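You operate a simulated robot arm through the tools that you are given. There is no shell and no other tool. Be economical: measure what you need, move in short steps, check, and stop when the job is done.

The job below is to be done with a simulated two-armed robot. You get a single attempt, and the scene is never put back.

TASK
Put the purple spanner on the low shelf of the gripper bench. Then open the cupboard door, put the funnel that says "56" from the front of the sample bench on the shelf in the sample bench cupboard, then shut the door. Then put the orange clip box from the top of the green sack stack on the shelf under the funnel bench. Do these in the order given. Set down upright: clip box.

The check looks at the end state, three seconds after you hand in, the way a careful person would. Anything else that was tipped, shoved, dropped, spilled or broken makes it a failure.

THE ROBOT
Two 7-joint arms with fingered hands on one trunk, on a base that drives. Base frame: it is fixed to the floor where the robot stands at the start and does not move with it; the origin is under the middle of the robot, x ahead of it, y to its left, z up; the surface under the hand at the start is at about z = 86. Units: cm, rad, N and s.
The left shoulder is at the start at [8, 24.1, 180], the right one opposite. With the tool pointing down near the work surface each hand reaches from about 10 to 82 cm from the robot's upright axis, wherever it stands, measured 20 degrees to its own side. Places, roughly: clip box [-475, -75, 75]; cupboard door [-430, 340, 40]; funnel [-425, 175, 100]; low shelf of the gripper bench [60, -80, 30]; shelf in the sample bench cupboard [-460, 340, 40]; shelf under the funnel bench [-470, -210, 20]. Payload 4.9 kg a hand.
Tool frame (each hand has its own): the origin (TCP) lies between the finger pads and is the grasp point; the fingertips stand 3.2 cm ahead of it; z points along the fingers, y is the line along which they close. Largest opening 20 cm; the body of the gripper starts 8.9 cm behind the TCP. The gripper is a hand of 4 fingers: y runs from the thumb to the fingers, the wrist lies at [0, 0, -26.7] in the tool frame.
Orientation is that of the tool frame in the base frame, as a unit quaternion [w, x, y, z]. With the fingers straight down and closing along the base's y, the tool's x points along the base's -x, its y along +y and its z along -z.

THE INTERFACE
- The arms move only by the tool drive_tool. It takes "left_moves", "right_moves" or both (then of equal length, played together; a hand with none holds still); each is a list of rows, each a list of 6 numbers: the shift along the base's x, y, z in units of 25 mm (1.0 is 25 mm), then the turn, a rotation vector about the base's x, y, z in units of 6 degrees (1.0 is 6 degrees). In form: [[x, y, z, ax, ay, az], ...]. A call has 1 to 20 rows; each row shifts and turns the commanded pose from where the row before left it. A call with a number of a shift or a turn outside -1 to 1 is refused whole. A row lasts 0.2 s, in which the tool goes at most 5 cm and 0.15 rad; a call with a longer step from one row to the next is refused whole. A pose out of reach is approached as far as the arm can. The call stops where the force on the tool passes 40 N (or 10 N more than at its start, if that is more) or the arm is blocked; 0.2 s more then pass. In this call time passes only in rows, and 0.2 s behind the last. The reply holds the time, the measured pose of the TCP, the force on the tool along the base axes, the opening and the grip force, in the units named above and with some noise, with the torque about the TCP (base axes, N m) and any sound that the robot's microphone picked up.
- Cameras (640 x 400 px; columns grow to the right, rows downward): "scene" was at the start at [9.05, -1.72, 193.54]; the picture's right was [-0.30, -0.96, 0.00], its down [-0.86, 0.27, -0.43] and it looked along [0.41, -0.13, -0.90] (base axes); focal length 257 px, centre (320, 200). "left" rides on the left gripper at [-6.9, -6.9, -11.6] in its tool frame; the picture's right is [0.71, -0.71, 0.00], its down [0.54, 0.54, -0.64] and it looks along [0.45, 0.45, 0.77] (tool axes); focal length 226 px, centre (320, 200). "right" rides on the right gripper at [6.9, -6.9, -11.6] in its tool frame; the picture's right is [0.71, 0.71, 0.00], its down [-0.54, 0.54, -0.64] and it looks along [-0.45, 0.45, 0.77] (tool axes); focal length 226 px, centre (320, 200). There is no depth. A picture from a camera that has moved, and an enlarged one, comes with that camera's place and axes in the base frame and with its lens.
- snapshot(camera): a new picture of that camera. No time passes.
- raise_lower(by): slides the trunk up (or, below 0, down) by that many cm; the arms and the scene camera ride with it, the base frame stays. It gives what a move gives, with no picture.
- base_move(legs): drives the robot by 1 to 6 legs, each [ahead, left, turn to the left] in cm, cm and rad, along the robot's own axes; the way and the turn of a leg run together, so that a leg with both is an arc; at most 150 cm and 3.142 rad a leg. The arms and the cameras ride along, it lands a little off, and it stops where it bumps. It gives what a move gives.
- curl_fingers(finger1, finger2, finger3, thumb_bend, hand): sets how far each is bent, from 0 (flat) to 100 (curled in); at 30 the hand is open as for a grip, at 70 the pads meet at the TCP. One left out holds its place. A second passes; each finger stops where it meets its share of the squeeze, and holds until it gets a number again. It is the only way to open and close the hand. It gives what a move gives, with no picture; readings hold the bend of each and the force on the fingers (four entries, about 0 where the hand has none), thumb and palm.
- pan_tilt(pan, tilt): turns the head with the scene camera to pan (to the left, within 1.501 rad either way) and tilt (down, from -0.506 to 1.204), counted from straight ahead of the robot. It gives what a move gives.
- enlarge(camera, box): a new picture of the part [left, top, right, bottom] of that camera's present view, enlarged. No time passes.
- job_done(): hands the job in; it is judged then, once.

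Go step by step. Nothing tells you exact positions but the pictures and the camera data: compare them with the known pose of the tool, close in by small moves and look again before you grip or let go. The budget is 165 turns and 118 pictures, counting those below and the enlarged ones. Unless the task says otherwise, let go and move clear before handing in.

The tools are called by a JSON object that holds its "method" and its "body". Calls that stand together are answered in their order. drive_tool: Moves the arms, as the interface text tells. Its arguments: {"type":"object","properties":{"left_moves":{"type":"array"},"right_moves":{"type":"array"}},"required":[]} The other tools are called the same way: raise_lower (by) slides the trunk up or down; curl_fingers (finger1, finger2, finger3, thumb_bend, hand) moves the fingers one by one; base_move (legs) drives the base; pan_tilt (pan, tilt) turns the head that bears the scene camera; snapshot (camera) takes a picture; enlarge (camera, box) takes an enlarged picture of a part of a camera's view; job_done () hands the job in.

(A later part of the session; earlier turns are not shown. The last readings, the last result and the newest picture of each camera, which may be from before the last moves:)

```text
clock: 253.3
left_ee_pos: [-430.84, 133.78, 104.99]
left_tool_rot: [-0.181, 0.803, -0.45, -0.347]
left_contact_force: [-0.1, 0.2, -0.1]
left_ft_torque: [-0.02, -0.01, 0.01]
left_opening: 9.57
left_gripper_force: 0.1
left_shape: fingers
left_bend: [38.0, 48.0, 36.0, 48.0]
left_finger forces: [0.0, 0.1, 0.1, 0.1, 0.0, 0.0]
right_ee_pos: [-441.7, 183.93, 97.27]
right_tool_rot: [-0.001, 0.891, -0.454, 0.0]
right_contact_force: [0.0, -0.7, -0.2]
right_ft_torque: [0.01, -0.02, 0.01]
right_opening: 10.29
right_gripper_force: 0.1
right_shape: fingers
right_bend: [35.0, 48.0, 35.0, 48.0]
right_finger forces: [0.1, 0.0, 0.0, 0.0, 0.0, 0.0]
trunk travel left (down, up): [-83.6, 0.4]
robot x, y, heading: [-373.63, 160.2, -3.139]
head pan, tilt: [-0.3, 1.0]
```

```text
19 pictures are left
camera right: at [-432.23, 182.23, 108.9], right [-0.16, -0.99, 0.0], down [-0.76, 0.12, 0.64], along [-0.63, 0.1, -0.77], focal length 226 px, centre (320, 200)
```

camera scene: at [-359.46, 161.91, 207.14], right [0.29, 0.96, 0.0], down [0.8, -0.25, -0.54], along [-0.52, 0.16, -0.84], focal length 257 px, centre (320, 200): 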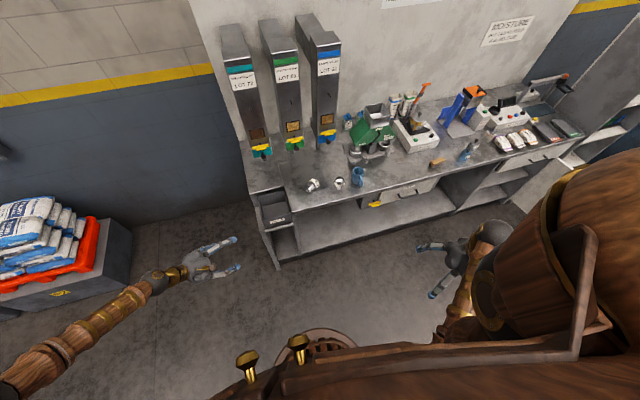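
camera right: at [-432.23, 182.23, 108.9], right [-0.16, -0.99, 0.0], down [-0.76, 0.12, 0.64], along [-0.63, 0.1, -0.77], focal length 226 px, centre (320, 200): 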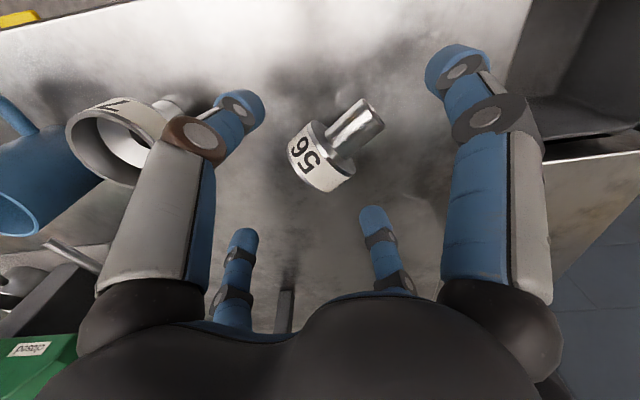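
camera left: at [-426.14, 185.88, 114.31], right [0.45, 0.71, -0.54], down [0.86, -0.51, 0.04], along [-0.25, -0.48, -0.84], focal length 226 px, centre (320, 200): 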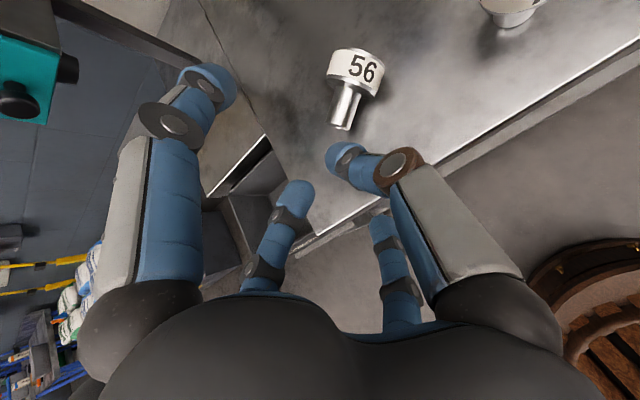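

Well aligned. I shift 0.8 cm, descend to the bench and close around the cup.

{"method": "drive_tool", "body": {"right_moves": [[-0.3, 0, -0.6, 0, 0, 0], [0, 0, -0.6, 0, 0, 0], [0, 0, -0.35, 0, 0, 0]]}}

{"method": "curl_fingers", "body": {"hand": "right", "finger2": 70, "thumb_bend": 70}}

{"method": "snapshot", "body": {"camera": "right"}}

```text
clock: 254.1
left_ee_pos: [-430.87, 133.83, 104.99]
left_tool_rot: [-0.18, 0.803, -0.449, -0.348]
left_contact_force: [0.0, -0.5, 0.7]
left_ft_torque: [0.0, -0.01, 0.0]
left_opening: 9.56
left_gripper_force: 0.1
left_shape: fingers
left_bend: [38.0, 48.0, 36.0, 48.0]
left_finger forces: [0.0, 0.0, 0.0, 0.0, 0.0, 0.0]
right_ee_pos: [-442.41, 183.89, 93.32]
right_tool_rot: [-0.001, 0.891, -0.454, 0.0]
right_contact_force: [-0.9, -0.1, 0.6]
right_ft_torque: [0.02, -0.01, 0.04]
right_opening: 10.25
right_gripper_force: 0.0
right_shape: fingers
right_bend: [35.0, 48.0, 35.0, 48.0]
right_finger forces: [0.1, 0.1, 0.1, 0.0, 0.0, 0.0]
trunk travel left (down, up): [-83.6, 0.4]
robot x, y, heading: [-373.41, 159.87, -3.141]
head pan, tilt: [-0.3, 1.0]
```

```text
clock: 255.1
left_ee_pos: [-430.8, 133.76, 105.02]
left_tool_rot: [-0.179, 0.803, -0.449, -0.348]
left_contact_force: [0.4, -0.2, 0.8]
left_ft_torque: [0.04, -0.01, -0.03]
left_opening: 9.55
left_gripper_force: 0.1
left_shape: fingers
left_bend: [38.0, 48.0, 36.0, 48.0]
left_finger forces: [0.0, 0.1, 0.0, 0.0, 0.0, 0.0]
right_ee_pos: [-442.24, 183.8, 93.34]
right_tool_rot: [-0.001, 0.891, -0.454, 0.0]
right_contact_force: [-0.2, 0.9, -0.2]
right_ft_torque: [0.02, -0.01, -0.01]
right_opening: 8.62
right_gripper_force: 11.0
right_shape: fingers
right_bend: [35.0, 57.0, 35.0, 66.0]
right_finger forces: [0.0, 10.7, 0.0, 0.0, 11.1, 0.1]
trunk travel left (down, up): [-83.6, 0.4]
robot x, y, heading: [-374.29, 159.83, -3.145]
head pan, tilt: [-0.3, 1.0]
```

```text
18 pictures are left
camera right: at [-432.77, 182.26, 105.05], right [-0.16, -0.99, 0.0], down [-0.76, 0.12, 0.64], along [-0.63, 0.1, -0.77], focal length 226 px, centre (320, 200)
```

right: 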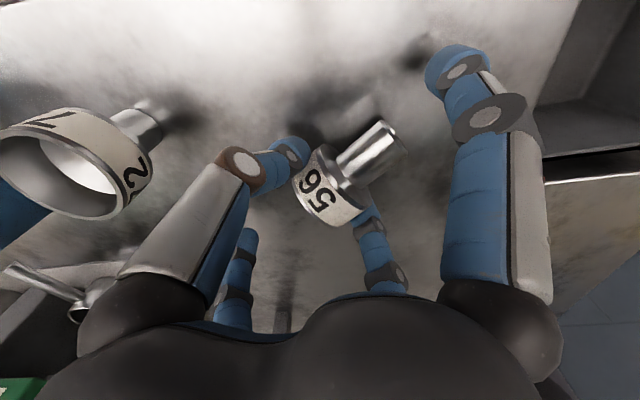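

Gripped at 11 N on both sides. I lift straight up.

{"method": "drive_tool", "body": {"right_moves": [[0, 0, 0.5, 0, 0, 0], [0, 0, 0.9, 0, 0, 0], [0, 0, 1, 0, 0, 0], [0, 0, 1, 0, 0, 0], [0, 0, 1, 0, 0, 0], [0, 0, 1, 0, 0, 0], [0, 0, 1, 0, 0, 0], [0, 0, 1, 0, 0, 0], [0, 0, 1, 0, 0, 0], [0, 0, 1, 0, 0, 0]]}}

{"method": "base_move", "body": {"legs": [[-42, 0, 0]]}}

{"method": "drive_tool", "body": {"right_moves": [[0, 0, 0, 0, 0, 1], [0, 0, 0, 0, 0, 1], [0, 0, 0, 0, 0, 1], [0, 0, 0, 0, 0, 1], [0, 0, 0, 0, 0, 1], [0, 0, 0, 0, 0, 1], [0, 0, 0, 0, 0, 1], [0, 0, 0, 0, 0, 1], [0, 0, 0, 0, 0, 1]]}}

{"method": "snapshot", "body": {"camera": "right"}}

```text
clock: 257.3
left_ee_pos: [-430.77, 133.72, 104.95]
left_tool_rot: [-0.18, 0.803, -0.449, -0.348]
left_contact_force: [0.1, -0.2, 0.1]
left_ft_torque: [0.04, -0.03, 0.02]
left_opening: 9.57
left_gripper_force: 0.1
left_shape: fingers
left_bend: [38.0, 48.0, 36.0, 48.0]
left_finger forces: [0.0, 0.0, 0.0, 0.0, 0.0, 0.0]
right_ee_pos: [-442.62, 183.78, 116.97]
right_tool_rot: [-0.001, 0.891, -0.455, 0.0]
right_contact_force: [0.6, -0.7, -0.4]
right_ft_torque: [0.02, -0.01, 0.01]
right_opening: 8.62
right_gripper_force: 11.0
right_shape: fingers
right_bend: [35.0, 57.0, 35.0, 66.0]
right_finger forces: [0.1, 10.7, 0.1, 0.0, 10.8, 0.0]
trunk travel left (down, up): [-83.6, 0.4]
robot x, y, heading: [-373.53, 159.88, -3.142]
head pan, tilt: [-0.3, 1.0]
```

```text
clock: 259.8
left_ee_pos: [-389.2, 133.69, 104.88]
left_tool_rot: [-0.18, 0.804, -0.449, -0.347]
left_contact_force: [-1.0, -0.5, -0.1]
left_ft_torque: [0.01, -0.01, -0.02]
left_opening: 9.58
left_gripper_force: 0.1
left_shape: fingers
left_bend: [38.0, 48.0, 36.0, 48.0]
left_finger forces: [0.0, 0.1, 0.0, 0.1, 0.0, 0.0]
right_ee_pos: [-400.93, 183.79, 116.76]
right_tool_rot: [-0.001, 0.891, -0.454, 0.001]
right_contact_force: [-0.3, 0.3, -0.5]
right_ft_torque: [0.01, -0.03, 0.03]
right_opening: 8.58
right_gripper_force: 10.1
right_shape: fingers
right_bend: [35.0, 57.0, 35.0, 66.0]
right_finger forces: [0.1, 10.7, 0.1, 0.1, 11.0, 0.0]
trunk travel left (down, up): [-83.6, 0.4]
robot x, y, heading: [-332.16, 160.08, -3.137]
head pan, tilt: [-0.3, 1.0]
```

```text
clock: 261.8
left_ee_pos: [-389.04, 133.88, 104.87]
left_tool_rot: [-0.181, 0.803, -0.449, -0.347]
left_contact_force: [0.0, 0.5, 0.0]
left_ft_torque: [0.0, 0.01, 0.01]
left_opening: 9.53
left_gripper_force: 0.1
left_shape: fingers
left_bend: [38.0, 48.0, 36.0, 48.0]
left_finger forces: [0.1, 0.0, 0.1, 0.0, 0.0, 0.0]
right_ee_pos: [-400.67, 183.96, 116.91]
right_tool_rot: [-0.002, 1.0, 0.0, -0.001]
right_contact_force: [-0.1, 0.6, -0.6]
right_ft_torque: [-0.01, 0.02, -0.04]
right_opening: 8.59
right_gripper_force: 10.8
right_shape: fingers
right_bend: [35.0, 57.0, 35.0, 66.0]
right_finger forces: [0.0, 10.5, 0.1, 0.0, 10.8, 0.0]
trunk travel left (down, up): [-83.6, 0.4]
robot x, y, heading: [-332.02, 159.6, -3.141]
head pan, tilt: [-0.3, 1.0]
```

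```text
17 pictures are left
camera right: at [-393.95, 190.68, 128.55], right [0.71, -0.71, 0.0], down [-0.54, -0.54, 0.64], along [-0.45, -0.45, -0.77], focal length 226 px, centre (320, 200)
```

right: 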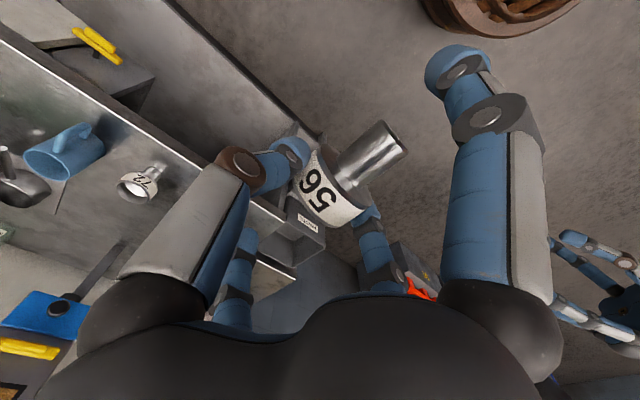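

Funnel securely held with the stem towards the robot (it will point down once the hand is horizontal). I drive to the cupboard and lower the trunk.

{"method": "base_move", "body": {"legs": [[0, -148, 0]]}}

{"method": "raise_lower", "body": {"by": -36}}

{"method": "raise_lower", "body": {"by": -32}}

{"method": "pan_tilt", "body": {"pan": -0.1, "tilt": 0.8}}

{"method": "snapshot", "body": {"camera": "scene"}}

```text
clock: 269.4
left_ee_pos: [-387.38, 289.51, 104.92]
left_tool_rot: [-0.187, 0.794, -0.465, -0.344]
left_contact_force: [1.0, -0.6, 0.7]
left_ft_torque: [0.03, 0.03, 0.0]
left_opening: 9.57
left_gripper_force: 0.2
left_shape: fingers
left_bend: [38.0, 48.0, 36.0, 48.0]
left_finger forces: [0.0, 0.0, 0.0, 0.0, 0.0, 0.1]
right_ee_pos: [-397.1, 339.92, 116.9]
right_tool_rot: [-0.001, 1.0, -0.018, -0.001]
right_contact_force: [-0.8, 0.1, -0.2]
right_ft_torque: [0.02, 0.03, 0.03]
right_opening: 8.57
right_gripper_force: 11.3
right_shape: fingers
right_bend: [35.0, 57.0, 35.0, 66.0]
right_finger forces: [0.1, 10.6, 0.0, 0.0, 10.8, 0.0]
trunk travel left (down, up): [-83.6, 0.4]
robot x, y, heading: [-329.4, 313.74, 3.108]
head pan, tilt: [-0.3, 1.0]
```

```text
clock: 272.9
left_ee_pos: [-387.23, 289.59, 69.0]
left_tool_rot: [-0.186, 0.795, -0.464, -0.345]
left_contact_force: [0.8, -0.7, -0.6]
left_ft_torque: [0.01, -0.02, 0.0]
left_opening: 9.54
left_gripper_force: 0.0
left_shape: fingers
left_bend: [38.0, 48.0, 36.0, 48.0]
left_finger forces: [0.1, 0.0, 0.1, 0.1, 0.0, 0.0]
right_ee_pos: [-397.11, 340.13, 80.89]
right_tool_rot: [-0.001, 1.0, -0.019, 0.0]
right_contact_force: [-0.3, 0.6, -1.2]
right_ft_torque: [-0.01, 0.01, 0.05]
right_opening: 8.58
right_gripper_force: 10.9
right_shape: fingers
right_bend: [35.0, 57.0, 35.0, 66.0]
right_finger forces: [0.0, 10.5, 0.1, 0.0, 10.7, 0.0]
trunk travel left (down, up): [-47.6, 36.4]
robot x, y, heading: [-329.88, 313.92, 3.107]
head pan, tilt: [-0.3, 1.0]
```

```text
clock: 276.1
left_ee_pos: [-387.25, 289.68, 36.98]
left_tool_rot: [-0.187, 0.794, -0.464, -0.345]
left_contact_force: [-0.1, 0.9, -0.1]
left_ft_torque: [-0.01, 0.02, -0.05]
left_opening: 9.59
left_gripper_force: 0.0
left_shape: fingers
left_bend: [38.0, 48.0, 36.0, 48.0]
left_finger forces: [0.0, 0.0, 0.0, 0.0, 0.1, 0.1]
right_ee_pos: [-397.19, 340.04, 48.92]
right_tool_rot: [-0.001, 1.0, -0.019, 0.0]
right_contact_force: [-0.4, -0.1, -2.0]
right_ft_torque: [0.01, -0.02, 0.03]
right_opening: 8.55
right_gripper_force: 10.5
right_shape: fingers
right_bend: [35.0, 57.0, 35.0, 66.0]
right_finger forces: [0.0, 10.6, 0.0, 0.1, 10.7, 0.0]
trunk travel left (down, up): [-15.6, 68.4]
robot x, y, heading: [-329.02, 313.07, 3.108]
head pan, tilt: [-0.3, 1.0]
```

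```text
clock: 276.8
left_ee_pos: [-387.24, 289.55, 37.0]
left_tool_rot: [-0.186, 0.795, -0.463, -0.345]
left_contact_force: [-0.1, -0.3, -1.0]
left_ft_torque: [0.0, -0.01, 0.03]
left_opening: 9.55
left_gripper_force: 0.2
left_shape: fingers
left_bend: [38.0, 48.0, 36.0, 48.0]
left_finger forces: [0.1, 0.0, 0.1, 0.0, 0.0, 0.0]
right_ee_pos: [-397.19, 340.09, 48.84]
right_tool_rot: [-0.001, 1.0, -0.018, 0.001]
right_contact_force: [0.0, 0.0, -0.8]
right_ft_torque: [0.02, -0.05, -0.03]
right_opening: 8.6
right_gripper_force: 11.0
right_shape: fingers
right_bend: [35.0, 57.0, 35.0, 66.0]
right_finger forces: [0.1, 10.5, 0.1, 0.0, 10.8, 0.0]
trunk travel left (down, up): [-15.6, 68.4]
robot x, y, heading: [-329.48, 313.67, 3.108]
head pan, tilt: [-0.099, 0.799]
```

```text
16 pictures are left
camera scene: at [-340.24, 314.92, 140.64], right [0.14, 0.99, 0.0], down [0.71, -0.1, -0.7], along [-0.69, 0.09, -0.72], focal length 257 px, centre (320, 200)
```

scene: 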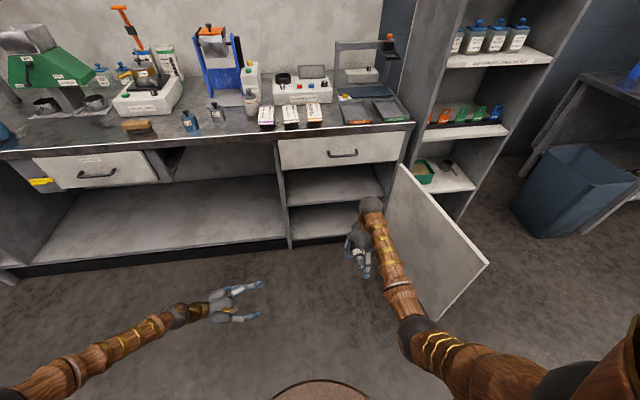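

The door is well open (~105°). I turn the right hand horizontal while moving forward in front of the opening.

{"method": "drive_tool", "body": {"right_moves": [[-0.6, -0.1, 0.2, 0, 1, 0], [-0.6, -0.1, 0.2, 0, 1, 0], [-0.6, -0.1, 0.2, 0, 1, 0], [-0.6, -0.1, 0.2, 0, 1, 0], [-0.6, -0.1, 0.2, 0, 1, 0], [-0.6, -0.1, 0.2, 0, 1, 0], [-0.6, -0.1, 0.2, 0, 1, 0], [-0.6, -0.1, 0.2, 0, 1, 0], [-0.6, -0.1, 0.2, 0, 1, 0], [-0.6, -0.1, 0.2, 0, 1, 0], [-0.6, -0.1, 0.1, 0, 1, 0], [-0.6, -0.1, 0.1, 0, 1, 0], [-0.6, 0, 0.1, 0, 1, 0], [-0.6, 0, 0, 0, 1, 0]]}}

{"method": "snapshot", "body": {"camera": "right"}}

```text
clock: 279.8
left_ee_pos: [-387.22, 289.61, 36.98]
left_tool_rot: [-0.187, 0.794, -0.465, -0.344]
left_contact_force: [-1.0, 0.4, 0.3]
left_ft_torque: [0.05, -0.02, -0.03]
left_opening: 9.56
left_gripper_force: 0.1
left_shape: fingers
left_bend: [38.0, 48.0, 36.0, 48.0]
left_finger forces: [0.0, 0.0, 0.0, 0.0, 0.1, 0.1]
right_ee_pos: [-417.97, 337.02, 54.52]
right_tool_rot: [0.012, 0.743, -0.012, -0.669]
right_contact_force: [0.4, 0.2, -0.8]
right_ft_torque: [0.02, -0.01, 0.03]
right_opening: 8.56
right_gripper_force: 10.6
right_shape: fingers
right_bend: [35.0, 57.0, 35.0, 66.0]
right_finger forces: [0.0, 10.6, 0.1, 0.0, 10.9, 0.1]
trunk travel left (down, up): [-15.6, 68.4]
robot x, y, heading: [-329.44, 313.77, 3.105]
head pan, tilt: [-0.099, 0.799]
```

```text
15 pictures are left
camera right: at [-405.8, 343.44, 48.69], right [0.07, -0.73, -0.68], down [0.58, -0.52, 0.62], along [-0.81, -0.44, 0.39], focal length 226 px, centre (320, 200)
```

right: 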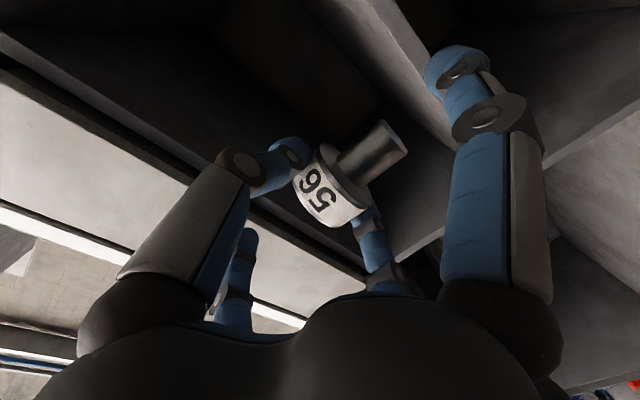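

Stem now points down; the hand is in front of the opening. I drive 20 cm forward, carrying the funnel in above the shelf.

{"method": "base_move", "body": {"legs": [[19, 0, 0.02]]}}

{"method": "enlarge", "body": {"camera": "scene", "box": [250, 120, 460, 300]}}

```text
clock: 281.4
left_ee_pos: [-405.48, 289.19, 36.95]
left_tool_rot: [-0.184, 0.798, -0.458, -0.345]
left_contact_force: [-0.4, 0.8, -0.2]
left_ft_torque: [0.05, -0.02, 0.01]
left_opening: 9.56
left_gripper_force: 0.0
left_shape: fingers
left_bend: [38.0, 48.0, 36.0, 48.0]
left_finger forces: [0.0, 0.0, 0.1, 0.0, 0.1, 0.0]
right_ee_pos: [-436.89, 336.3, 54.53]
right_tool_rot: [0.017, 0.744, -0.008, -0.668]
right_contact_force: [-0.4, 0.6, -1.1]
right_ft_torque: [0.04, 0.0, 0.02]
right_opening: 8.54
right_gripper_force: 10.5
right_shape: fingers
right_bend: [35.0, 57.0, 35.0, 66.0]
right_finger forces: [0.0, 10.5, 0.0, 0.1, 10.7, 0.0]
trunk travel left (down, up): [-15.6, 68.4]
robot x, y, heading: [-347.89, 314.4, 3.124]
head pan, tilt: [-0.099, 0.799]
```

```text
2.22 times, centred on (355, 210) of scene
camera zoom: at [-358.92, 315.26, 140.64], right [0.12, 0.99, 0.0], down [0.71, -0.09, -0.7], along [-0.69, 0.08, -0.72], focal length 572 px, centre (242, 178)
```

zoom: 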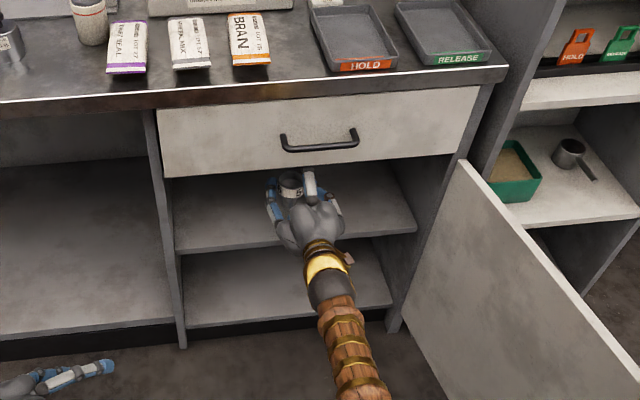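

Funnel is inside above the shelf (shelf z≈40). I move 7 cm deeper and roll the hand 45° so no finger lies under the stem.

{"method": "drive_tool", "body": {"right_moves": [[-0.7, 0, 0, -0.9, 0, 0], [-0.7, 0.1, 0, -0.9, 0, 0], [-0.7, 0.1, 0, -0.9, 0, 0], [-0.7, 0.1, 0, -0.9, 0, 0], [0, 0.1, 0, -0.9, 0, 0], [0, 0.1, 0, -0.9, 0, 0], [0, 0.1, 0, -0.9, 0, 0], [0, 0, 0, -0.9, 0, 0]]}}

{"method": "drive_tool", "body": {"right_moves": [[0, 0, -0.7, 0, 0, 0], [0, 0, -0.6, 0, 0, 0], [0, 0, -0.3, 0, 0, 0]]}}

{"method": "enlarge", "body": {"camera": "scene", "box": [290, 150, 400, 250]}}

```text
clock: 283.2
left_ee_pos: [-405.47, 289.18, 37.02]
left_tool_rot: [-0.183, 0.798, -0.458, -0.346]
left_contact_force: [0.6, 0.4, 0.1]
left_ft_torque: [-0.04, -0.01, -0.03]
left_opening: 9.58
left_gripper_force: 0.0
left_shape: fingers
left_bend: [38.0, 48.0, 36.0, 48.0]
left_finger forces: [0.0, 0.0, 0.0, 0.0, 0.0, 0.0]
right_ee_pos: [-443.87, 337.77, 54.66]
right_tool_rot: [0.289, 0.685, -0.254, -0.619]
right_contact_force: [0.0, -0.4, -1.0]
right_ft_torque: [0.02, 0.01, 0.0]
right_opening: 8.56
right_gripper_force: 10.5
right_shape: fingers
right_bend: [35.0, 57.0, 35.0, 66.0]
right_finger forces: [0.1, 10.3, 0.0, 0.0, 11.1, 0.0]
trunk travel left (down, up): [-15.6, 68.4]
robot x, y, heading: [-347.73, 313.93, 3.123]
head pan, tilt: [-0.099, 0.799]
```

```text
clock: 284.0
left_ee_pos: [-405.46, 289.4, 36.94]
left_tool_rot: [-0.183, 0.798, -0.457, -0.347]
left_contact_force: [-0.4, 1.0, 0.2]
left_ft_torque: [0.0, 0.01, 0.0]
left_opening: 9.55
left_gripper_force: 0.0
left_shape: fingers
left_bend: [38.0, 48.0, 36.0, 48.0]
left_finger forces: [0.0, 0.0, 0.0, 0.0, 0.1, 0.0]
right_ee_pos: [-443.24, 337.55, 51.4]
right_tool_rot: [0.288, 0.685, -0.254, -0.619]
right_contact_force: [-0.6, -0.3, -0.5]
right_ft_torque: [0.0, 0.03, 0.02]
right_opening: 8.56
right_gripper_force: 10.7
right_shape: fingers
right_bend: [35.0, 57.0, 35.0, 66.0]
right_finger forces: [0.1, 10.3, 0.0, 0.0, 11.0, 0.1]
right hand out of reach, approached as far as the arm can: row 2, 3
trunk travel left (down, up): [-15.6, 68.4]
robot x, y, heading: [-348.12, 314.37, 3.124]
head pan, tilt: [-0.099, 0.799]
```

```text
4.00 times, centred on (345, 200) of scene
camera zoom: at [-358.82, 315.25, 140.65], right [0.12, 0.99, 0.0], down [0.71, -0.09, -0.7], along [-0.69, 0.08, -0.72], focal length 1029 px, centre (220, 200)
```

zoom: 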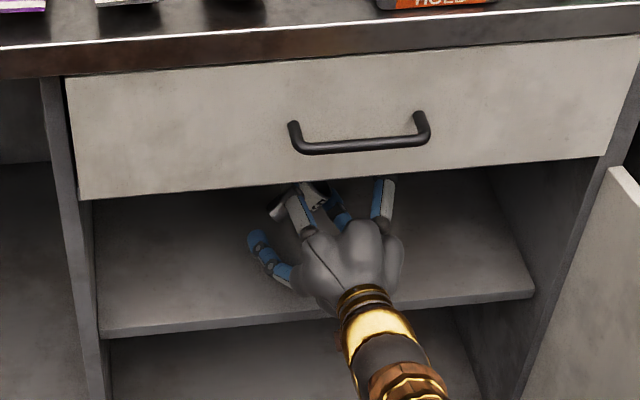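

I lower with the trunk the last centimetres.

{"method": "raise_lower", "body": {"by": -3.5}}

{"method": "raise_lower", "body": {"by": -1.2}}

{"method": "snapshot", "body": {"camera": "right"}}

```text
clock: 284.8
left_ee_pos: [-405.33, 289.16, 33.65]
left_tool_rot: [-0.183, 0.798, -0.458, -0.347]
left_contact_force: [-0.2, 0.4, 0.5]
left_ft_torque: [-0.01, -0.01, 0.02]
left_opening: 9.56
left_gripper_force: 0.0
left_shape: fingers
left_bend: [38.0, 48.0, 36.0, 48.0]
left_finger forces: [0.0, 0.0, 0.0, 0.1, 0.0, 0.1]
right_ee_pos: [-443.26, 337.47, 48.18]
right_tool_rot: [0.29, 0.683, -0.253, -0.621]
right_contact_force: [-0.5, -0.2, 15.2]
right_ft_torque: [-1.17, -0.15, 0.02]
right_opening: 7.65
right_gripper_force: 18.5
right_shape: fingers
right_bend: [40.0, 57.0, 35.0, 66.0]
right_finger forces: [16.6, 10.2, 0.1, 0.0, 11.0, 0.1]
trunk travel left (down, up): [-12.1, 71.9]
robot x, y, heading: [-347.95, 313.9, 3.124]
head pan, tilt: [-0.099, 0.799]
```

```text
clock: 285.4
left_ee_pos: [-405.43, 289.25, 32.5]
left_tool_rot: [-0.183, 0.797, -0.459, -0.347]
left_contact_force: [-0.1, 0.1, -0.2]
left_ft_torque: [0.01, 0.03, 0.04]
left_opening: 9.56
left_gripper_force: 0.1
left_shape: fingers
left_bend: [38.0, 48.0, 36.0, 48.0]
left_finger forces: [0.0, 0.0, 0.1, 0.0, 0.0, 0.0]
right_ee_pos: [-443.5, 337.76, 47.91]
right_tool_rot: [0.293, 0.678, -0.255, -0.625]
right_contact_force: [-3.2, 0.6, 23.9]
right_ft_torque: [-1.54, -0.97, -0.21]
right_opening: 8.17
right_gripper_force: 23.1
right_shape: fingers
right_bend: [41.0, 57.0, 35.0, 66.0]
right_finger forces: [24.9, 10.2, 0.1, 0.1, 11.1, 0.0]
trunk travel left (down, up): [-10.9, 73.1]
robot x, y, heading: [-347.51, 314.09, 3.127]
head pan, tilt: [-0.099, 0.799]
stopped: the force on the tool passed its limit at 41 N (the readings are from after the stop); the commanded pose is now the measured one
```

```text
12 pictures are left
camera right: at [-431.65, 338.4, 38.74], right [0.08, -1.0, 0.01], down [0.6, 0.06, 0.8], along [-0.79, -0.06, 0.61], focal length 226 px, centre (320, 200)
```

right: 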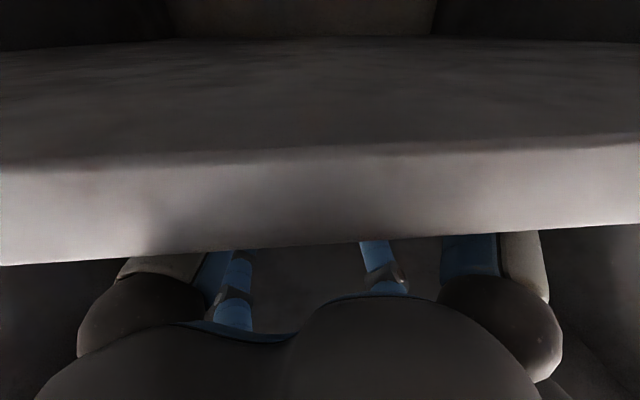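

Finger1 touches the shelf first. I relieve, curl it slightly, lower again until near contact, then release.

{"method": "raise_lower", "body": {"by": 1}}

{"method": "curl_fingers", "body": {"hand": "right", "finger1": 44}}

{"method": "raise_lower", "body": {"by": -1.8}}

```text
clock: 285.9
left_ee_pos: [-405.35, 289.15, 33.24]
left_tool_rot: [-0.183, 0.798, -0.458, -0.347]
left_contact_force: [0.6, 0.2, 0.6]
left_ft_torque: [-0.02, -0.03, 0.04]
left_opening: 9.57
left_gripper_force: 0.0
left_shape: fingers
left_bend: [38.0, 48.0, 36.0, 48.0]
left_finger forces: [0.0, 0.0, 0.0, 0.0, 0.0, 0.0]
right_ee_pos: [-443.3, 337.5, 48.15]
right_tool_rot: [0.291, 0.682, -0.253, -0.621]
right_contact_force: [-2.5, -2.2, 16.1]
right_ft_torque: [-1.32, -0.29, -0.26]
right_opening: 7.68
right_gripper_force: 19.7
right_shape: fingers
right_bend: [41.0, 57.0, 35.0, 66.0]
right_finger forces: [17.5, 10.3, 0.0, 0.1, 11.0, 0.0]
trunk travel left (down, up): [-11.9, 72.1]
robot x, y, heading: [-347.77, 313.81, 3.119]
head pan, tilt: [-0.099, 0.799]
```

```text
clock: 286.9
left_ee_pos: [-405.35, 289.29, 33.28]
left_tool_rot: [-0.184, 0.798, -0.459, -0.345]
left_contact_force: [-0.9, 0.5, 0.2]
left_ft_torque: [-0.01, -0.02, 0.01]
left_opening: 9.55
left_gripper_force: 0.1
left_shape: fingers
left_bend: [38.0, 48.0, 36.0, 48.0]
left_finger forces: [0.0, 0.0, 0.1, 0.1, 0.0, 0.1]
right_ee_pos: [-443.24, 337.53, 47.99]
right_tool_rot: [0.289, 0.683, -0.254, -0.621]
right_contact_force: [2.6, -5.1, 10.3]
right_ft_torque: [-0.84, -0.59, -0.01]
right_opening: 6.32
right_gripper_force: 16.5
right_shape: fingers
right_bend: [45.0, 57.0, 35.0, 66.0]
right_finger forces: [11.0, 10.2, 0.0, 0.0, 10.9, 0.1]
trunk travel left (down, up): [-11.9, 72.1]
robot x, y, heading: [-347.54, 314.0, 3.12]
head pan, tilt: [-0.099, 0.799]
```

```text
clock: 287.6
left_ee_pos: [-405.34, 289.41, 31.74]
left_tool_rot: [-0.183, 0.797, -0.458, -0.347]
left_contact_force: [0.3, -0.4, 0.9]
left_ft_torque: [-0.02, -0.01, -0.01]
left_opening: 9.53
left_gripper_force: 0.1
left_shape: fingers
left_bend: [38.0, 48.0, 36.0, 48.0]
left_finger forces: [0.1, 0.0, 0.0, 0.0, 0.0, 0.0]
right_ee_pos: [-443.29, 337.82, 46.93]
right_tool_rot: [0.291, 0.679, -0.254, -0.624]
right_contact_force: [2.4, 8.5, 36.9]
right_ft_torque: [-1.64, -1.7, 0.5]
right_opening: 6.53
right_gripper_force: 31.4
right_shape: fingers
right_bend: [51.0, 57.0, 35.0, 66.0]
right_finger forces: [42.7, 10.9, 0.0, 0.0, 10.4, 0.1]
trunk travel left (down, up): [-10.1, 73.9]
robot x, y, heading: [-347.94, 314.22, 3.119]
head pan, tilt: [-0.099, 0.799]
```

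{"method": "raise_lower", "body": {"by": 1}}

{"method": "curl_fingers", "body": {"hand": "right", "finger2": 50, "thumb_bend": 58}}

{"method": "enlarge", "body": {"camera": "scene", "box": [300, 160, 370, 220]}}

```text
clock: 288.2
left_ee_pos: [-405.4, 289.19, 32.67]
left_tool_rot: [-0.184, 0.797, -0.458, -0.347]
left_contact_force: [-1.0, 0.7, 0.5]
left_ft_torque: [0.03, -0.01, 0.0]
left_opening: 9.56
left_gripper_force: 0.1
left_shape: fingers
left_bend: [38.0, 48.0, 36.0, 48.0]
left_finger forces: [0.0, 0.1, 0.1, 0.0, 0.1, 0.0]
right_ee_pos: [-443.25, 337.52, 47.44]
right_tool_rot: [0.29, 0.683, -0.252, -0.621]
right_contact_force: [-5.5, 4.5, 22.8]
right_ft_torque: [-1.1, -0.77, -0.09]
right_opening: 6.44
right_gripper_force: 24.9
right_shape: fingers
right_bend: [49.0, 57.0, 35.0, 66.0]
right_finger forces: [27.9, 9.9, 0.0, 0.0, 12.6, 0.1]
trunk travel left (down, up): [-11.1, 72.9]
robot x, y, heading: [-347.57, 313.84, 3.119]
head pan, tilt: [-0.099, 0.799]
```

```text
clock: 289.2
left_ee_pos: [-405.25, 289.24, 32.62]
left_tool_rot: [-0.183, 0.798, -0.457, -0.347]
left_contact_force: [0.2, -0.2, 0.9]
left_ft_torque: [-0.02, 0.01, -0.01]
left_opening: 9.55
left_gripper_force: 0.1
left_shape: fingers
left_bend: [38.0, 48.0, 36.0, 48.0]
left_finger forces: [0.0, 0.1, 0.0, 0.1, 0.0, 0.1]
right_ee_pos: [-443.25, 337.51, 47.58]
right_tool_rot: [0.291, 0.682, -0.253, -0.622]
right_contact_force: [-3.5, -7.9, 26.6]
right_ft_torque: [-1.46, -0.9, -0.52]
right_opening: 7.13
right_gripper_force: 13.0
right_shape: fingers
right_bend: [49.0, 50.0, 35.0, 57.0]
right_finger forces: [22.4, 0.1, 0.0, 0.0, 4.3, 0.1]
trunk travel left (down, up): [-11.1, 72.9]
robot x, y, heading: [-347.95, 314.11, 3.119]
head pan, tilt: [-0.099, 0.799]
```

```text
6.67 times, centred on (335, 190) of scene
camera zoom: at [-358.42, 315.15, 136.15], right [0.12, 0.99, 0.0], down [0.71, -0.09, -0.7], along [-0.69, 0.08, -0.72], focal length 1716 px, centre (220, 267)
```

zoom: 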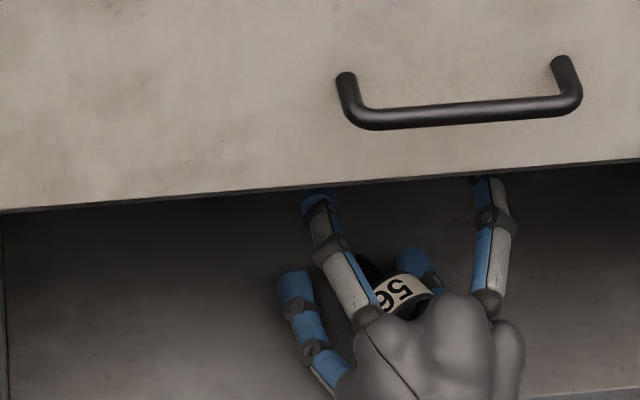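

I open all fingers wide so the funnel settles onto the shelf, then back straight out.

{"method": "raise_lower", "body": {"by": 1.2}}

{"method": "curl_fingers", "body": {"hand": "right", "finger1": 38, "finger2": 38, "finger3": 35, "thumb_bend": 38}}

{"method": "base_move", "body": {"legs": [[-16, 0, 0]]}}

{"method": "enlarge", "body": {"camera": "scene", "box": [270, 150, 480, 300]}}

```text
clock: 289.8
left_ee_pos: [-405.37, 289.39, 33.61]
left_tool_rot: [-0.184, 0.798, -0.458, -0.347]
left_contact_force: [-0.6, 0.1, -0.7]
left_ft_torque: [0.01, -0.01, -0.01]
left_opening: 9.56
left_gripper_force: 0.0
left_shape: fingers
left_bend: [38.0, 48.0, 36.0, 48.0]
left_finger forces: [0.1, 0.1, 0.0, 0.0, 0.0, 0.1]
right_ee_pos: [-443.15, 337.75, 48.2]
right_tool_rot: [0.289, 0.684, -0.256, -0.619]
right_contact_force: [2.8, -0.1, 6.0]
right_ft_torque: [-0.36, -0.23, 0.14]
right_opening: 6.98
right_gripper_force: 3.0
right_shape: fingers
right_bend: [46.0, 50.0, 35.0, 57.0]
right_finger forces: [6.6, 0.0, 0.0, 0.0, 0.0, 0.0]
trunk travel left (down, up): [-12.3, 71.7]
robot x, y, heading: [-348.1, 314.36, 3.116]
head pan, tilt: [-0.099, 0.799]
```

```text
clock: 290.8
left_ee_pos: [-405.36, 289.27, 33.91]
left_tool_rot: [-0.184, 0.797, -0.459, -0.347]
left_contact_force: [-0.1, 0.4, -0.2]
left_ft_torque: [0.05, 0.0, -0.01]
left_opening: 9.56
left_gripper_force: 0.1
left_shape: fingers
left_bend: [38.0, 48.0, 36.0, 48.0]
left_finger forces: [0.1, 0.0, 0.0, 0.2, 0.0, 0.0]
right_ee_pos: [-443.34, 337.59, 48.87]
right_tool_rot: [0.29, 0.681, -0.253, -0.623]
right_contact_force: [-9.6, 3.6, 26.6]
right_ft_torque: [1.03, 0.81, 0.3]
right_opening: 10.13
right_gripper_force: 12.9
right_shape: fingers
right_bend: [41.0, 38.0, 35.0, 42.0]
right_finger forces: [5.3, 0.1, 0.0, 0.0, 20.4, 0.1]
trunk travel left (down, up): [-12.3, 71.7]
robot x, y, heading: [-347.79, 313.8, 3.12]
head pan, tilt: [-0.099, 0.799]
```

```text
clock: 292.2
left_ee_pos: [-389.44, 288.7, 33.76]
left_tool_rot: [-0.182, 0.799, -0.456, -0.347]
left_contact_force: [-0.6, -0.1, 0.1]
left_ft_torque: [0.02, 0.02, 0.0]
left_opening: 9.56
left_gripper_force: 0.1
left_shape: fingers
left_bend: [38.0, 48.0, 36.0, 48.0]
left_finger forces: [0.1, 0.0, 0.0, 0.1, 0.0, 0.0]
right_ee_pos: [-427.64, 336.79, 48.35]
right_tool_rot: [0.291, 0.683, -0.253, -0.62]
right_contact_force: [-0.2, 0.4, -0.4]
right_ft_torque: [0.03, 0.0, 0.01]
right_opening: 11.23
right_gripper_force: 0.0
right_shape: fingers
right_bend: [38.0, 38.0, 35.0, 38.0]
right_finger forces: [0.0, 0.0, 0.1, 0.0, 0.1, 0.0]
trunk travel left (down, up): [-12.3, 71.7]
robot x, y, heading: [-331.97, 313.53, 3.132]
head pan, tilt: [-0.099, 0.799]
```

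```text
2.67 times, centred on (375, 225) of scene
camera zoom: at [-342.83, 314.93, 137.32], right [0.12, 0.99, 0.0], down [0.71, -0.08, -0.7], along [-0.69, 0.08, -0.72], focal length 686 px, centre (173, 133)
```

zoom: 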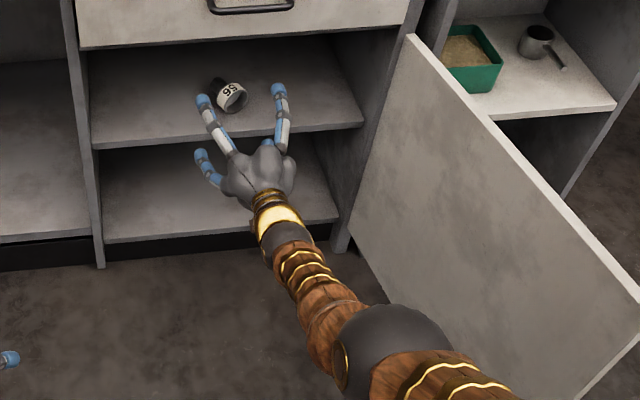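

The funnel lies well inside on the shelf. To shut the door I raise the right hand over it, go round to its outer side, and sweep it closed.

{"method": "base_move", "body": {"legs": [[-7, 0, 0]]}}

{"method": "curl_fingers", "body": {"hand": "right", "finger1": 66, "finger2": 66, "finger3": 66, "thumb_bend": 66}}

{"method": "raise_lower", "body": {"by": 38}}

{"method": "base_move", "body": {"legs": [[0, -66, 0]]}}

{"method": "enlarge", "body": {"camera": "scene", "box": [160, 100, 480, 300]}}

```text
clock: 293.2
left_ee_pos: [-382.33, 288.58, 33.73]
left_tool_rot: [-0.182, 0.8, -0.456, -0.346]
left_contact_force: [0.3, -0.4, -0.5]
left_ft_torque: [-0.03, 0.0, 0.02]
left_opening: 9.52
left_gripper_force: 0.0
left_shape: fingers
left_bend: [38.0, 48.0, 36.0, 48.0]
left_finger forces: [0.1, 0.1, 0.0, 0.0, 0.0, 0.0]
right_ee_pos: [-420.56, 336.5, 48.41]
right_tool_rot: [0.292, 0.684, -0.252, -0.619]
right_contact_force: [0.1, 0.6, 1.2]
right_ft_torque: [-0.01, -0.02, 0.0]
right_opening: 11.23
right_gripper_force: 0.0
right_shape: fingers
right_bend: [38.0, 38.0, 35.0, 38.0]
right_finger forces: [0.0, 0.0, 0.0, 0.0, 0.1, 0.1]
trunk travel left (down, up): [-12.3, 71.7]
robot x, y, heading: [-324.74, 313.61, 3.129]
head pan, tilt: [-0.099, 0.799]
```

```text
clock: 294.2
left_ee_pos: [-382.27, 288.52, 33.67]
left_tool_rot: [-0.182, 0.799, -0.456, -0.347]
left_contact_force: [0.2, 0.2, 0.0]
left_ft_torque: [-0.01, 0.0, 0.01]
left_opening: 9.57
left_gripper_force: 0.1
left_shape: fingers
left_bend: [38.0, 48.0, 36.0, 48.0]
left_finger forces: [0.0, 0.0, 0.1, 0.1, 0.0, 0.1]
right_ee_pos: [-420.59, 336.56, 48.25]
right_tool_rot: [0.291, 0.684, -0.253, -0.619]
right_contact_force: [0.9, 1.0, 0.5]
right_ft_torque: [-0.02, 0.01, 0.05]
right_opening: 1.28
right_gripper_force: 0.0
right_shape: fingers
right_bend: [66.0, 66.0, 66.0, 66.0]
right_finger forces: [0.0, 0.0, 0.0, 0.1, 0.1, 0.0]
trunk travel left (down, up): [-12.3, 71.7]
robot x, y, heading: [-324.97, 313.7, 3.124]
head pan, tilt: [-0.099, 0.799]
```

```text
clock: 297.9
left_ee_pos: [-382.32, 288.54, 71.72]
left_tool_rot: [-0.182, 0.8, -0.455, -0.347]
left_contact_force: [0.0, 0.4, -0.3]
left_ft_torque: [0.02, -0.03, 0.0]
left_opening: 9.55
left_gripper_force: 0.1
left_shape: fingers
left_bend: [38.0, 48.0, 36.0, 48.0]
left_finger forces: [0.0, 0.1, 0.1, 0.0, 0.0, 0.0]
right_ee_pos: [-420.53, 336.63, 86.33]
right_tool_rot: [0.292, 0.684, -0.252, -0.619]
right_contact_force: [-0.3, 0.6, 0.2]
right_ft_torque: [0.04, 0.03, -0.03]
right_opening: 1.26
right_gripper_force: 0.1
right_shape: fingers
right_bend: [66.0, 66.0, 66.0, 66.0]
right_finger forces: [0.0, 0.1, 0.1, 0.0, 0.0, 0.1]
trunk travel left (down, up): [-50.3, 33.7]
robot x, y, heading: [-325.04, 313.77, 3.129]
head pan, tilt: [-0.099, 0.799]
```

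```text
clock: 301.6
left_ee_pos: [-381.35, 355.52, 71.68]
left_tool_rot: [-0.183, 0.799, -0.456, -0.347]
left_contact_force: [-0.2, 0.7, -0.1]
left_ft_torque: [0.0, -0.01, -0.02]
left_opening: 9.55
left_gripper_force: 0.1
left_shape: fingers
left_bend: [38.0, 48.0, 36.0, 48.0]
left_finger forces: [0.0, 0.1, 0.0, 0.0, 0.0, 0.0]
right_ee_pos: [-419.59, 403.67, 86.29]
right_tool_rot: [0.291, 0.684, -0.252, -0.619]
right_contact_force: [-0.5, 0.5, 1.0]
right_ft_torque: [-0.01, -0.01, -0.01]
right_opening: 1.27
right_gripper_force: 0.0
right_shape: fingers
right_bend: [66.0, 66.0, 66.0, 66.0]
right_finger forces: [0.1, 0.0, 0.1, 0.0, 0.0, 0.0]
trunk travel left (down, up): [-50.3, 33.7]
robot x, y, heading: [-323.76, 381.08, 3.125]
head pan, tilt: [-0.099, 0.799]
```

```text
2.00 times, centred on (320, 200) of scene
camera zoom: at [-334.85, 381.74, 175.32], right [0.12, 0.99, 0.0], down [0.71, -0.08, -0.7], along [-0.69, 0.08, -0.72], focal length 515 px, centre (320, 200)
```

zoom: 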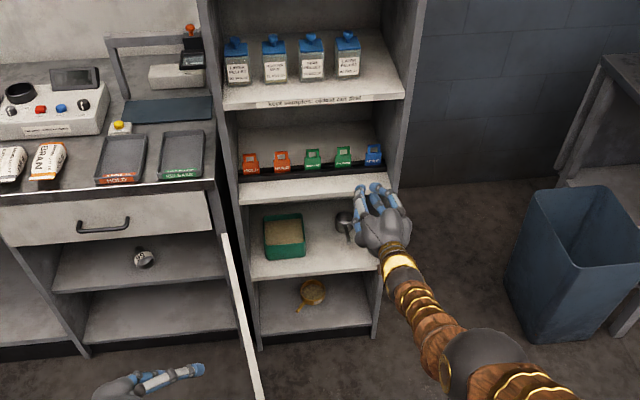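

The right hand is on the door's outer side. I move the left hand out of the door's swing, then lower to door height.

{"method": "drive_tool", "body": {"left_moves": [[0.5, -0.9, 0, 0, 0, 0], [0.5, -0.9, 0, 0, 0, 0], [0.5, -0.9, 0, 0, 0, 0], [0.5, -0.9, 0, 0, 0, 0], [0.5, -0.9, 0, 0, 0, 0], [0.5, -0.9, 0, 0, 0, 0]]}}

{"method": "raise_lower", "body": {"by": -32}}

{"method": "base_move", "body": {"legs": [[0, 30, 0]]}}

{"method": "snapshot", "body": {"camera": "scene"}}

```text
clock: 303.0
left_ee_pos: [-373.8, 341.98, 71.49]
left_tool_rot: [-0.182, 0.799, -0.456, -0.347]
left_contact_force: [0.8, 0.2, -0.5]
left_ft_torque: [0.03, 0.02, -0.01]
left_opening: 9.58
left_gripper_force: 0.1
left_shape: fingers
left_bend: [38.0, 48.0, 36.0, 48.0]
left_finger forces: [0.1, 0.1, 0.0, 0.0, 0.0, 0.0]
right_ee_pos: [-419.48, 403.61, 86.21]
right_tool_rot: [0.291, 0.684, -0.253, -0.619]
right_contact_force: [0.1, -0.6, 0.2]
right_ft_torque: [-0.01, 0.0, 0.03]
right_opening: 1.28
right_gripper_force: 0.1
right_shape: fingers
right_bend: [66.0, 66.0, 66.0, 66.0]
right_finger forces: [0.1, 0.1, 0.0, 0.0, 0.1, 0.0]
trunk travel left (down, up): [-50.3, 33.7]
robot x, y, heading: [-324.08, 380.57, 3.129]
head pan, tilt: [-0.099, 0.799]
```

```text
clock: 306.2
left_ee_pos: [-373.91, 342.12, 39.51]
left_tool_rot: [-0.182, 0.799, -0.456, -0.346]
left_contact_force: [0.9, -0.2, -0.3]
left_ft_torque: [0.02, 0.02, 0.01]
left_opening: 9.6
left_gripper_force: 0.0
left_shape: fingers
left_bend: [38.0, 48.0, 36.0, 48.0]
left_finger forces: [0.1, 0.1, 0.0, 0.0, 0.1, 0.0]
right_ee_pos: [-419.57, 403.73, 54.35]
right_tool_rot: [0.292, 0.684, -0.253, -0.619]
right_contact_force: [-0.3, 0.0, 1.0]
right_ft_torque: [0.0, -0.01, -0.04]
right_opening: 1.27
right_gripper_force: 0.1
right_shape: fingers
right_bend: [66.0, 66.0, 66.0, 66.0]
right_finger forces: [0.1, 0.0, 0.0, 0.1, 0.0, 0.0]
trunk travel left (down, up): [-18.3, 65.7]
robot x, y, heading: [-323.59, 380.64, 3.129]
head pan, tilt: [-0.099, 0.799]
```

```text
clock: 308.2
left_ee_pos: [-374.54, 312.11, 39.36]
left_tool_rot: [-0.183, 0.798, -0.457, -0.346]
left_contact_force: [-0.6, 0.5, 0.6]
left_ft_torque: [0.0, 0.02, -0.03]
left_opening: 9.55
left_gripper_force: 0.0
left_shape: fingers
left_bend: [38.0, 48.0, 36.0, 48.0]
left_finger forces: [0.1, 0.1, 0.0, 0.0, 0.0, 0.1]
right_ee_pos: [-419.84, 373.89, 54.4]
right_tool_rot: [0.29, 0.683, -0.254, -0.62]
right_contact_force: [0.2, -0.6, 0.7]
right_ft_torque: [-0.01, -0.01, -0.04]
right_opening: 1.23
right_gripper_force: 0.0
right_shape: fingers
right_bend: [66.0, 66.0, 66.0, 66.0]
right_finger forces: [0.0, 0.0, 0.0, 0.0, 0.0, 0.0]
trunk travel left (down, up): [-18.3, 65.7]
robot x, y, heading: [-324.66, 350.25, 3.122]
head pan, tilt: [-0.099, 0.799]
```

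```text
8 pictures are left
camera scene: at [-335.39, 351.5, 143.32], right [0.12, 0.99, 0.0], down [0.71, -0.09, -0.7], along [-0.69, 0.08, -0.72], focal length 257 px, centre (320, 200)
```

scene: 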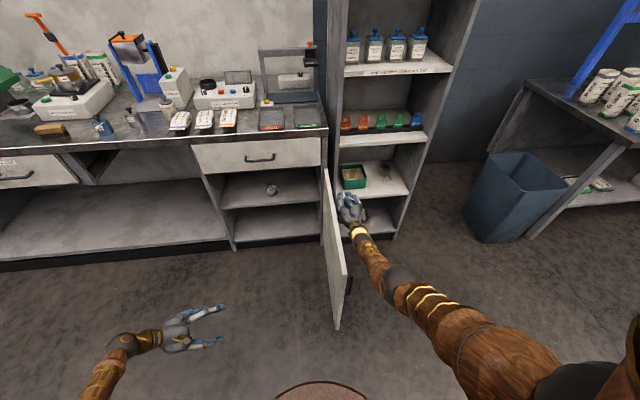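

The door follows. I keep sweeping left, then push forward until contact with the closed door.

{"method": "base_move", "body": {"legs": [[0, 20, 0], [0, 22, 0]]}}

{"method": "base_move", "body": {"legs": [[10, 0, 0]]}}

{"method": "enlarge", "body": {"camera": "scene", "box": [220, 80, 460, 280]}}

```text
clock: 311.1
left_ee_pos: [-375.74, 270.31, 39.43]
left_tool_rot: [-0.184, 0.798, -0.459, -0.346]
left_contact_force: [0.0, -0.9, -0.6]
left_ft_torque: [0.02, 0.02, 0.01]
left_opening: 9.57
left_gripper_force: 0.1
left_shape: fingers
left_bend: [38.0, 48.0, 36.0, 48.0]
left_finger forces: [0.0, 0.0, 0.0, 0.0, 0.0, 0.1]
right_ee_pos: [-420.82, 332.39, 54.28]
right_tool_rot: [0.289, 0.683, -0.256, -0.62]
right_contact_force: [-0.1, -0.7, 0.3]
right_ft_torque: [-0.01, -0.01, 0.0]
right_opening: 1.2
right_gripper_force: 0.0
right_shape: fingers
right_bend: [66.0, 66.0, 66.0, 66.0]
right_finger forces: [0.1, 0.1, 0.0, 0.0, 0.0, 0.1]
trunk travel left (down, up): [-18.3, 65.7]
robot x, y, heading: [-325.28, 308.79, 3.121]
head pan, tilt: [-0.099, 0.799]
```

```text
clock: 312.1
left_ee_pos: [-381.88, 270.67, 39.45]
left_tool_rot: [-0.185, 0.797, -0.46, -0.345]
left_contact_force: [0.1, -0.1, 0.2]
left_ft_torque: [-0.03, -0.01, 0.02]
left_opening: 9.59
left_gripper_force: 0.0
left_shape: fingers
left_bend: [38.0, 48.0, 36.0, 48.0]
left_finger forces: [0.0, 0.1, 0.0, 0.0, 0.1, 0.0]
right_ee_pos: [-426.73, 332.81, 54.04]
right_tool_rot: [0.289, 0.683, -0.257, -0.62]
right_contact_force: [5.6, 0.1, -1.3]
right_ft_torque: [-0.02, -0.05, -0.02]
right_opening: 1.11
right_gripper_force: 2.7
right_shape: fingers
right_bend: [66.0, 66.0, 67.0, 66.0]
right_finger forces: [0.1, 0.4, 2.1, 0.0, 2.9, 0.0]
trunk travel left (down, up): [-18.3, 65.7]
robot x, y, heading: [-331.87, 308.64, 3.118]
head pan, tilt: [-0.099, 0.799]
stopped in leg 1: the force on the tool passed its limit at 152 N (the readings are from after the stop); the commanded pose is now the measured one
```

```text
2.00 times, centred on (340, 180) of scene
camera zoom: at [-342.46, 310.02, 143.31], right [0.12, 0.99, 0.0], down [0.71, -0.09, -0.7], along [-0.69, 0.09, -0.72], focal length 515 px, centre (280, 240)
```

zoom: 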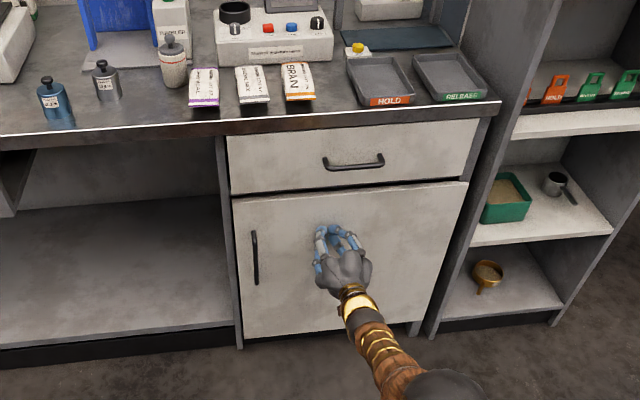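

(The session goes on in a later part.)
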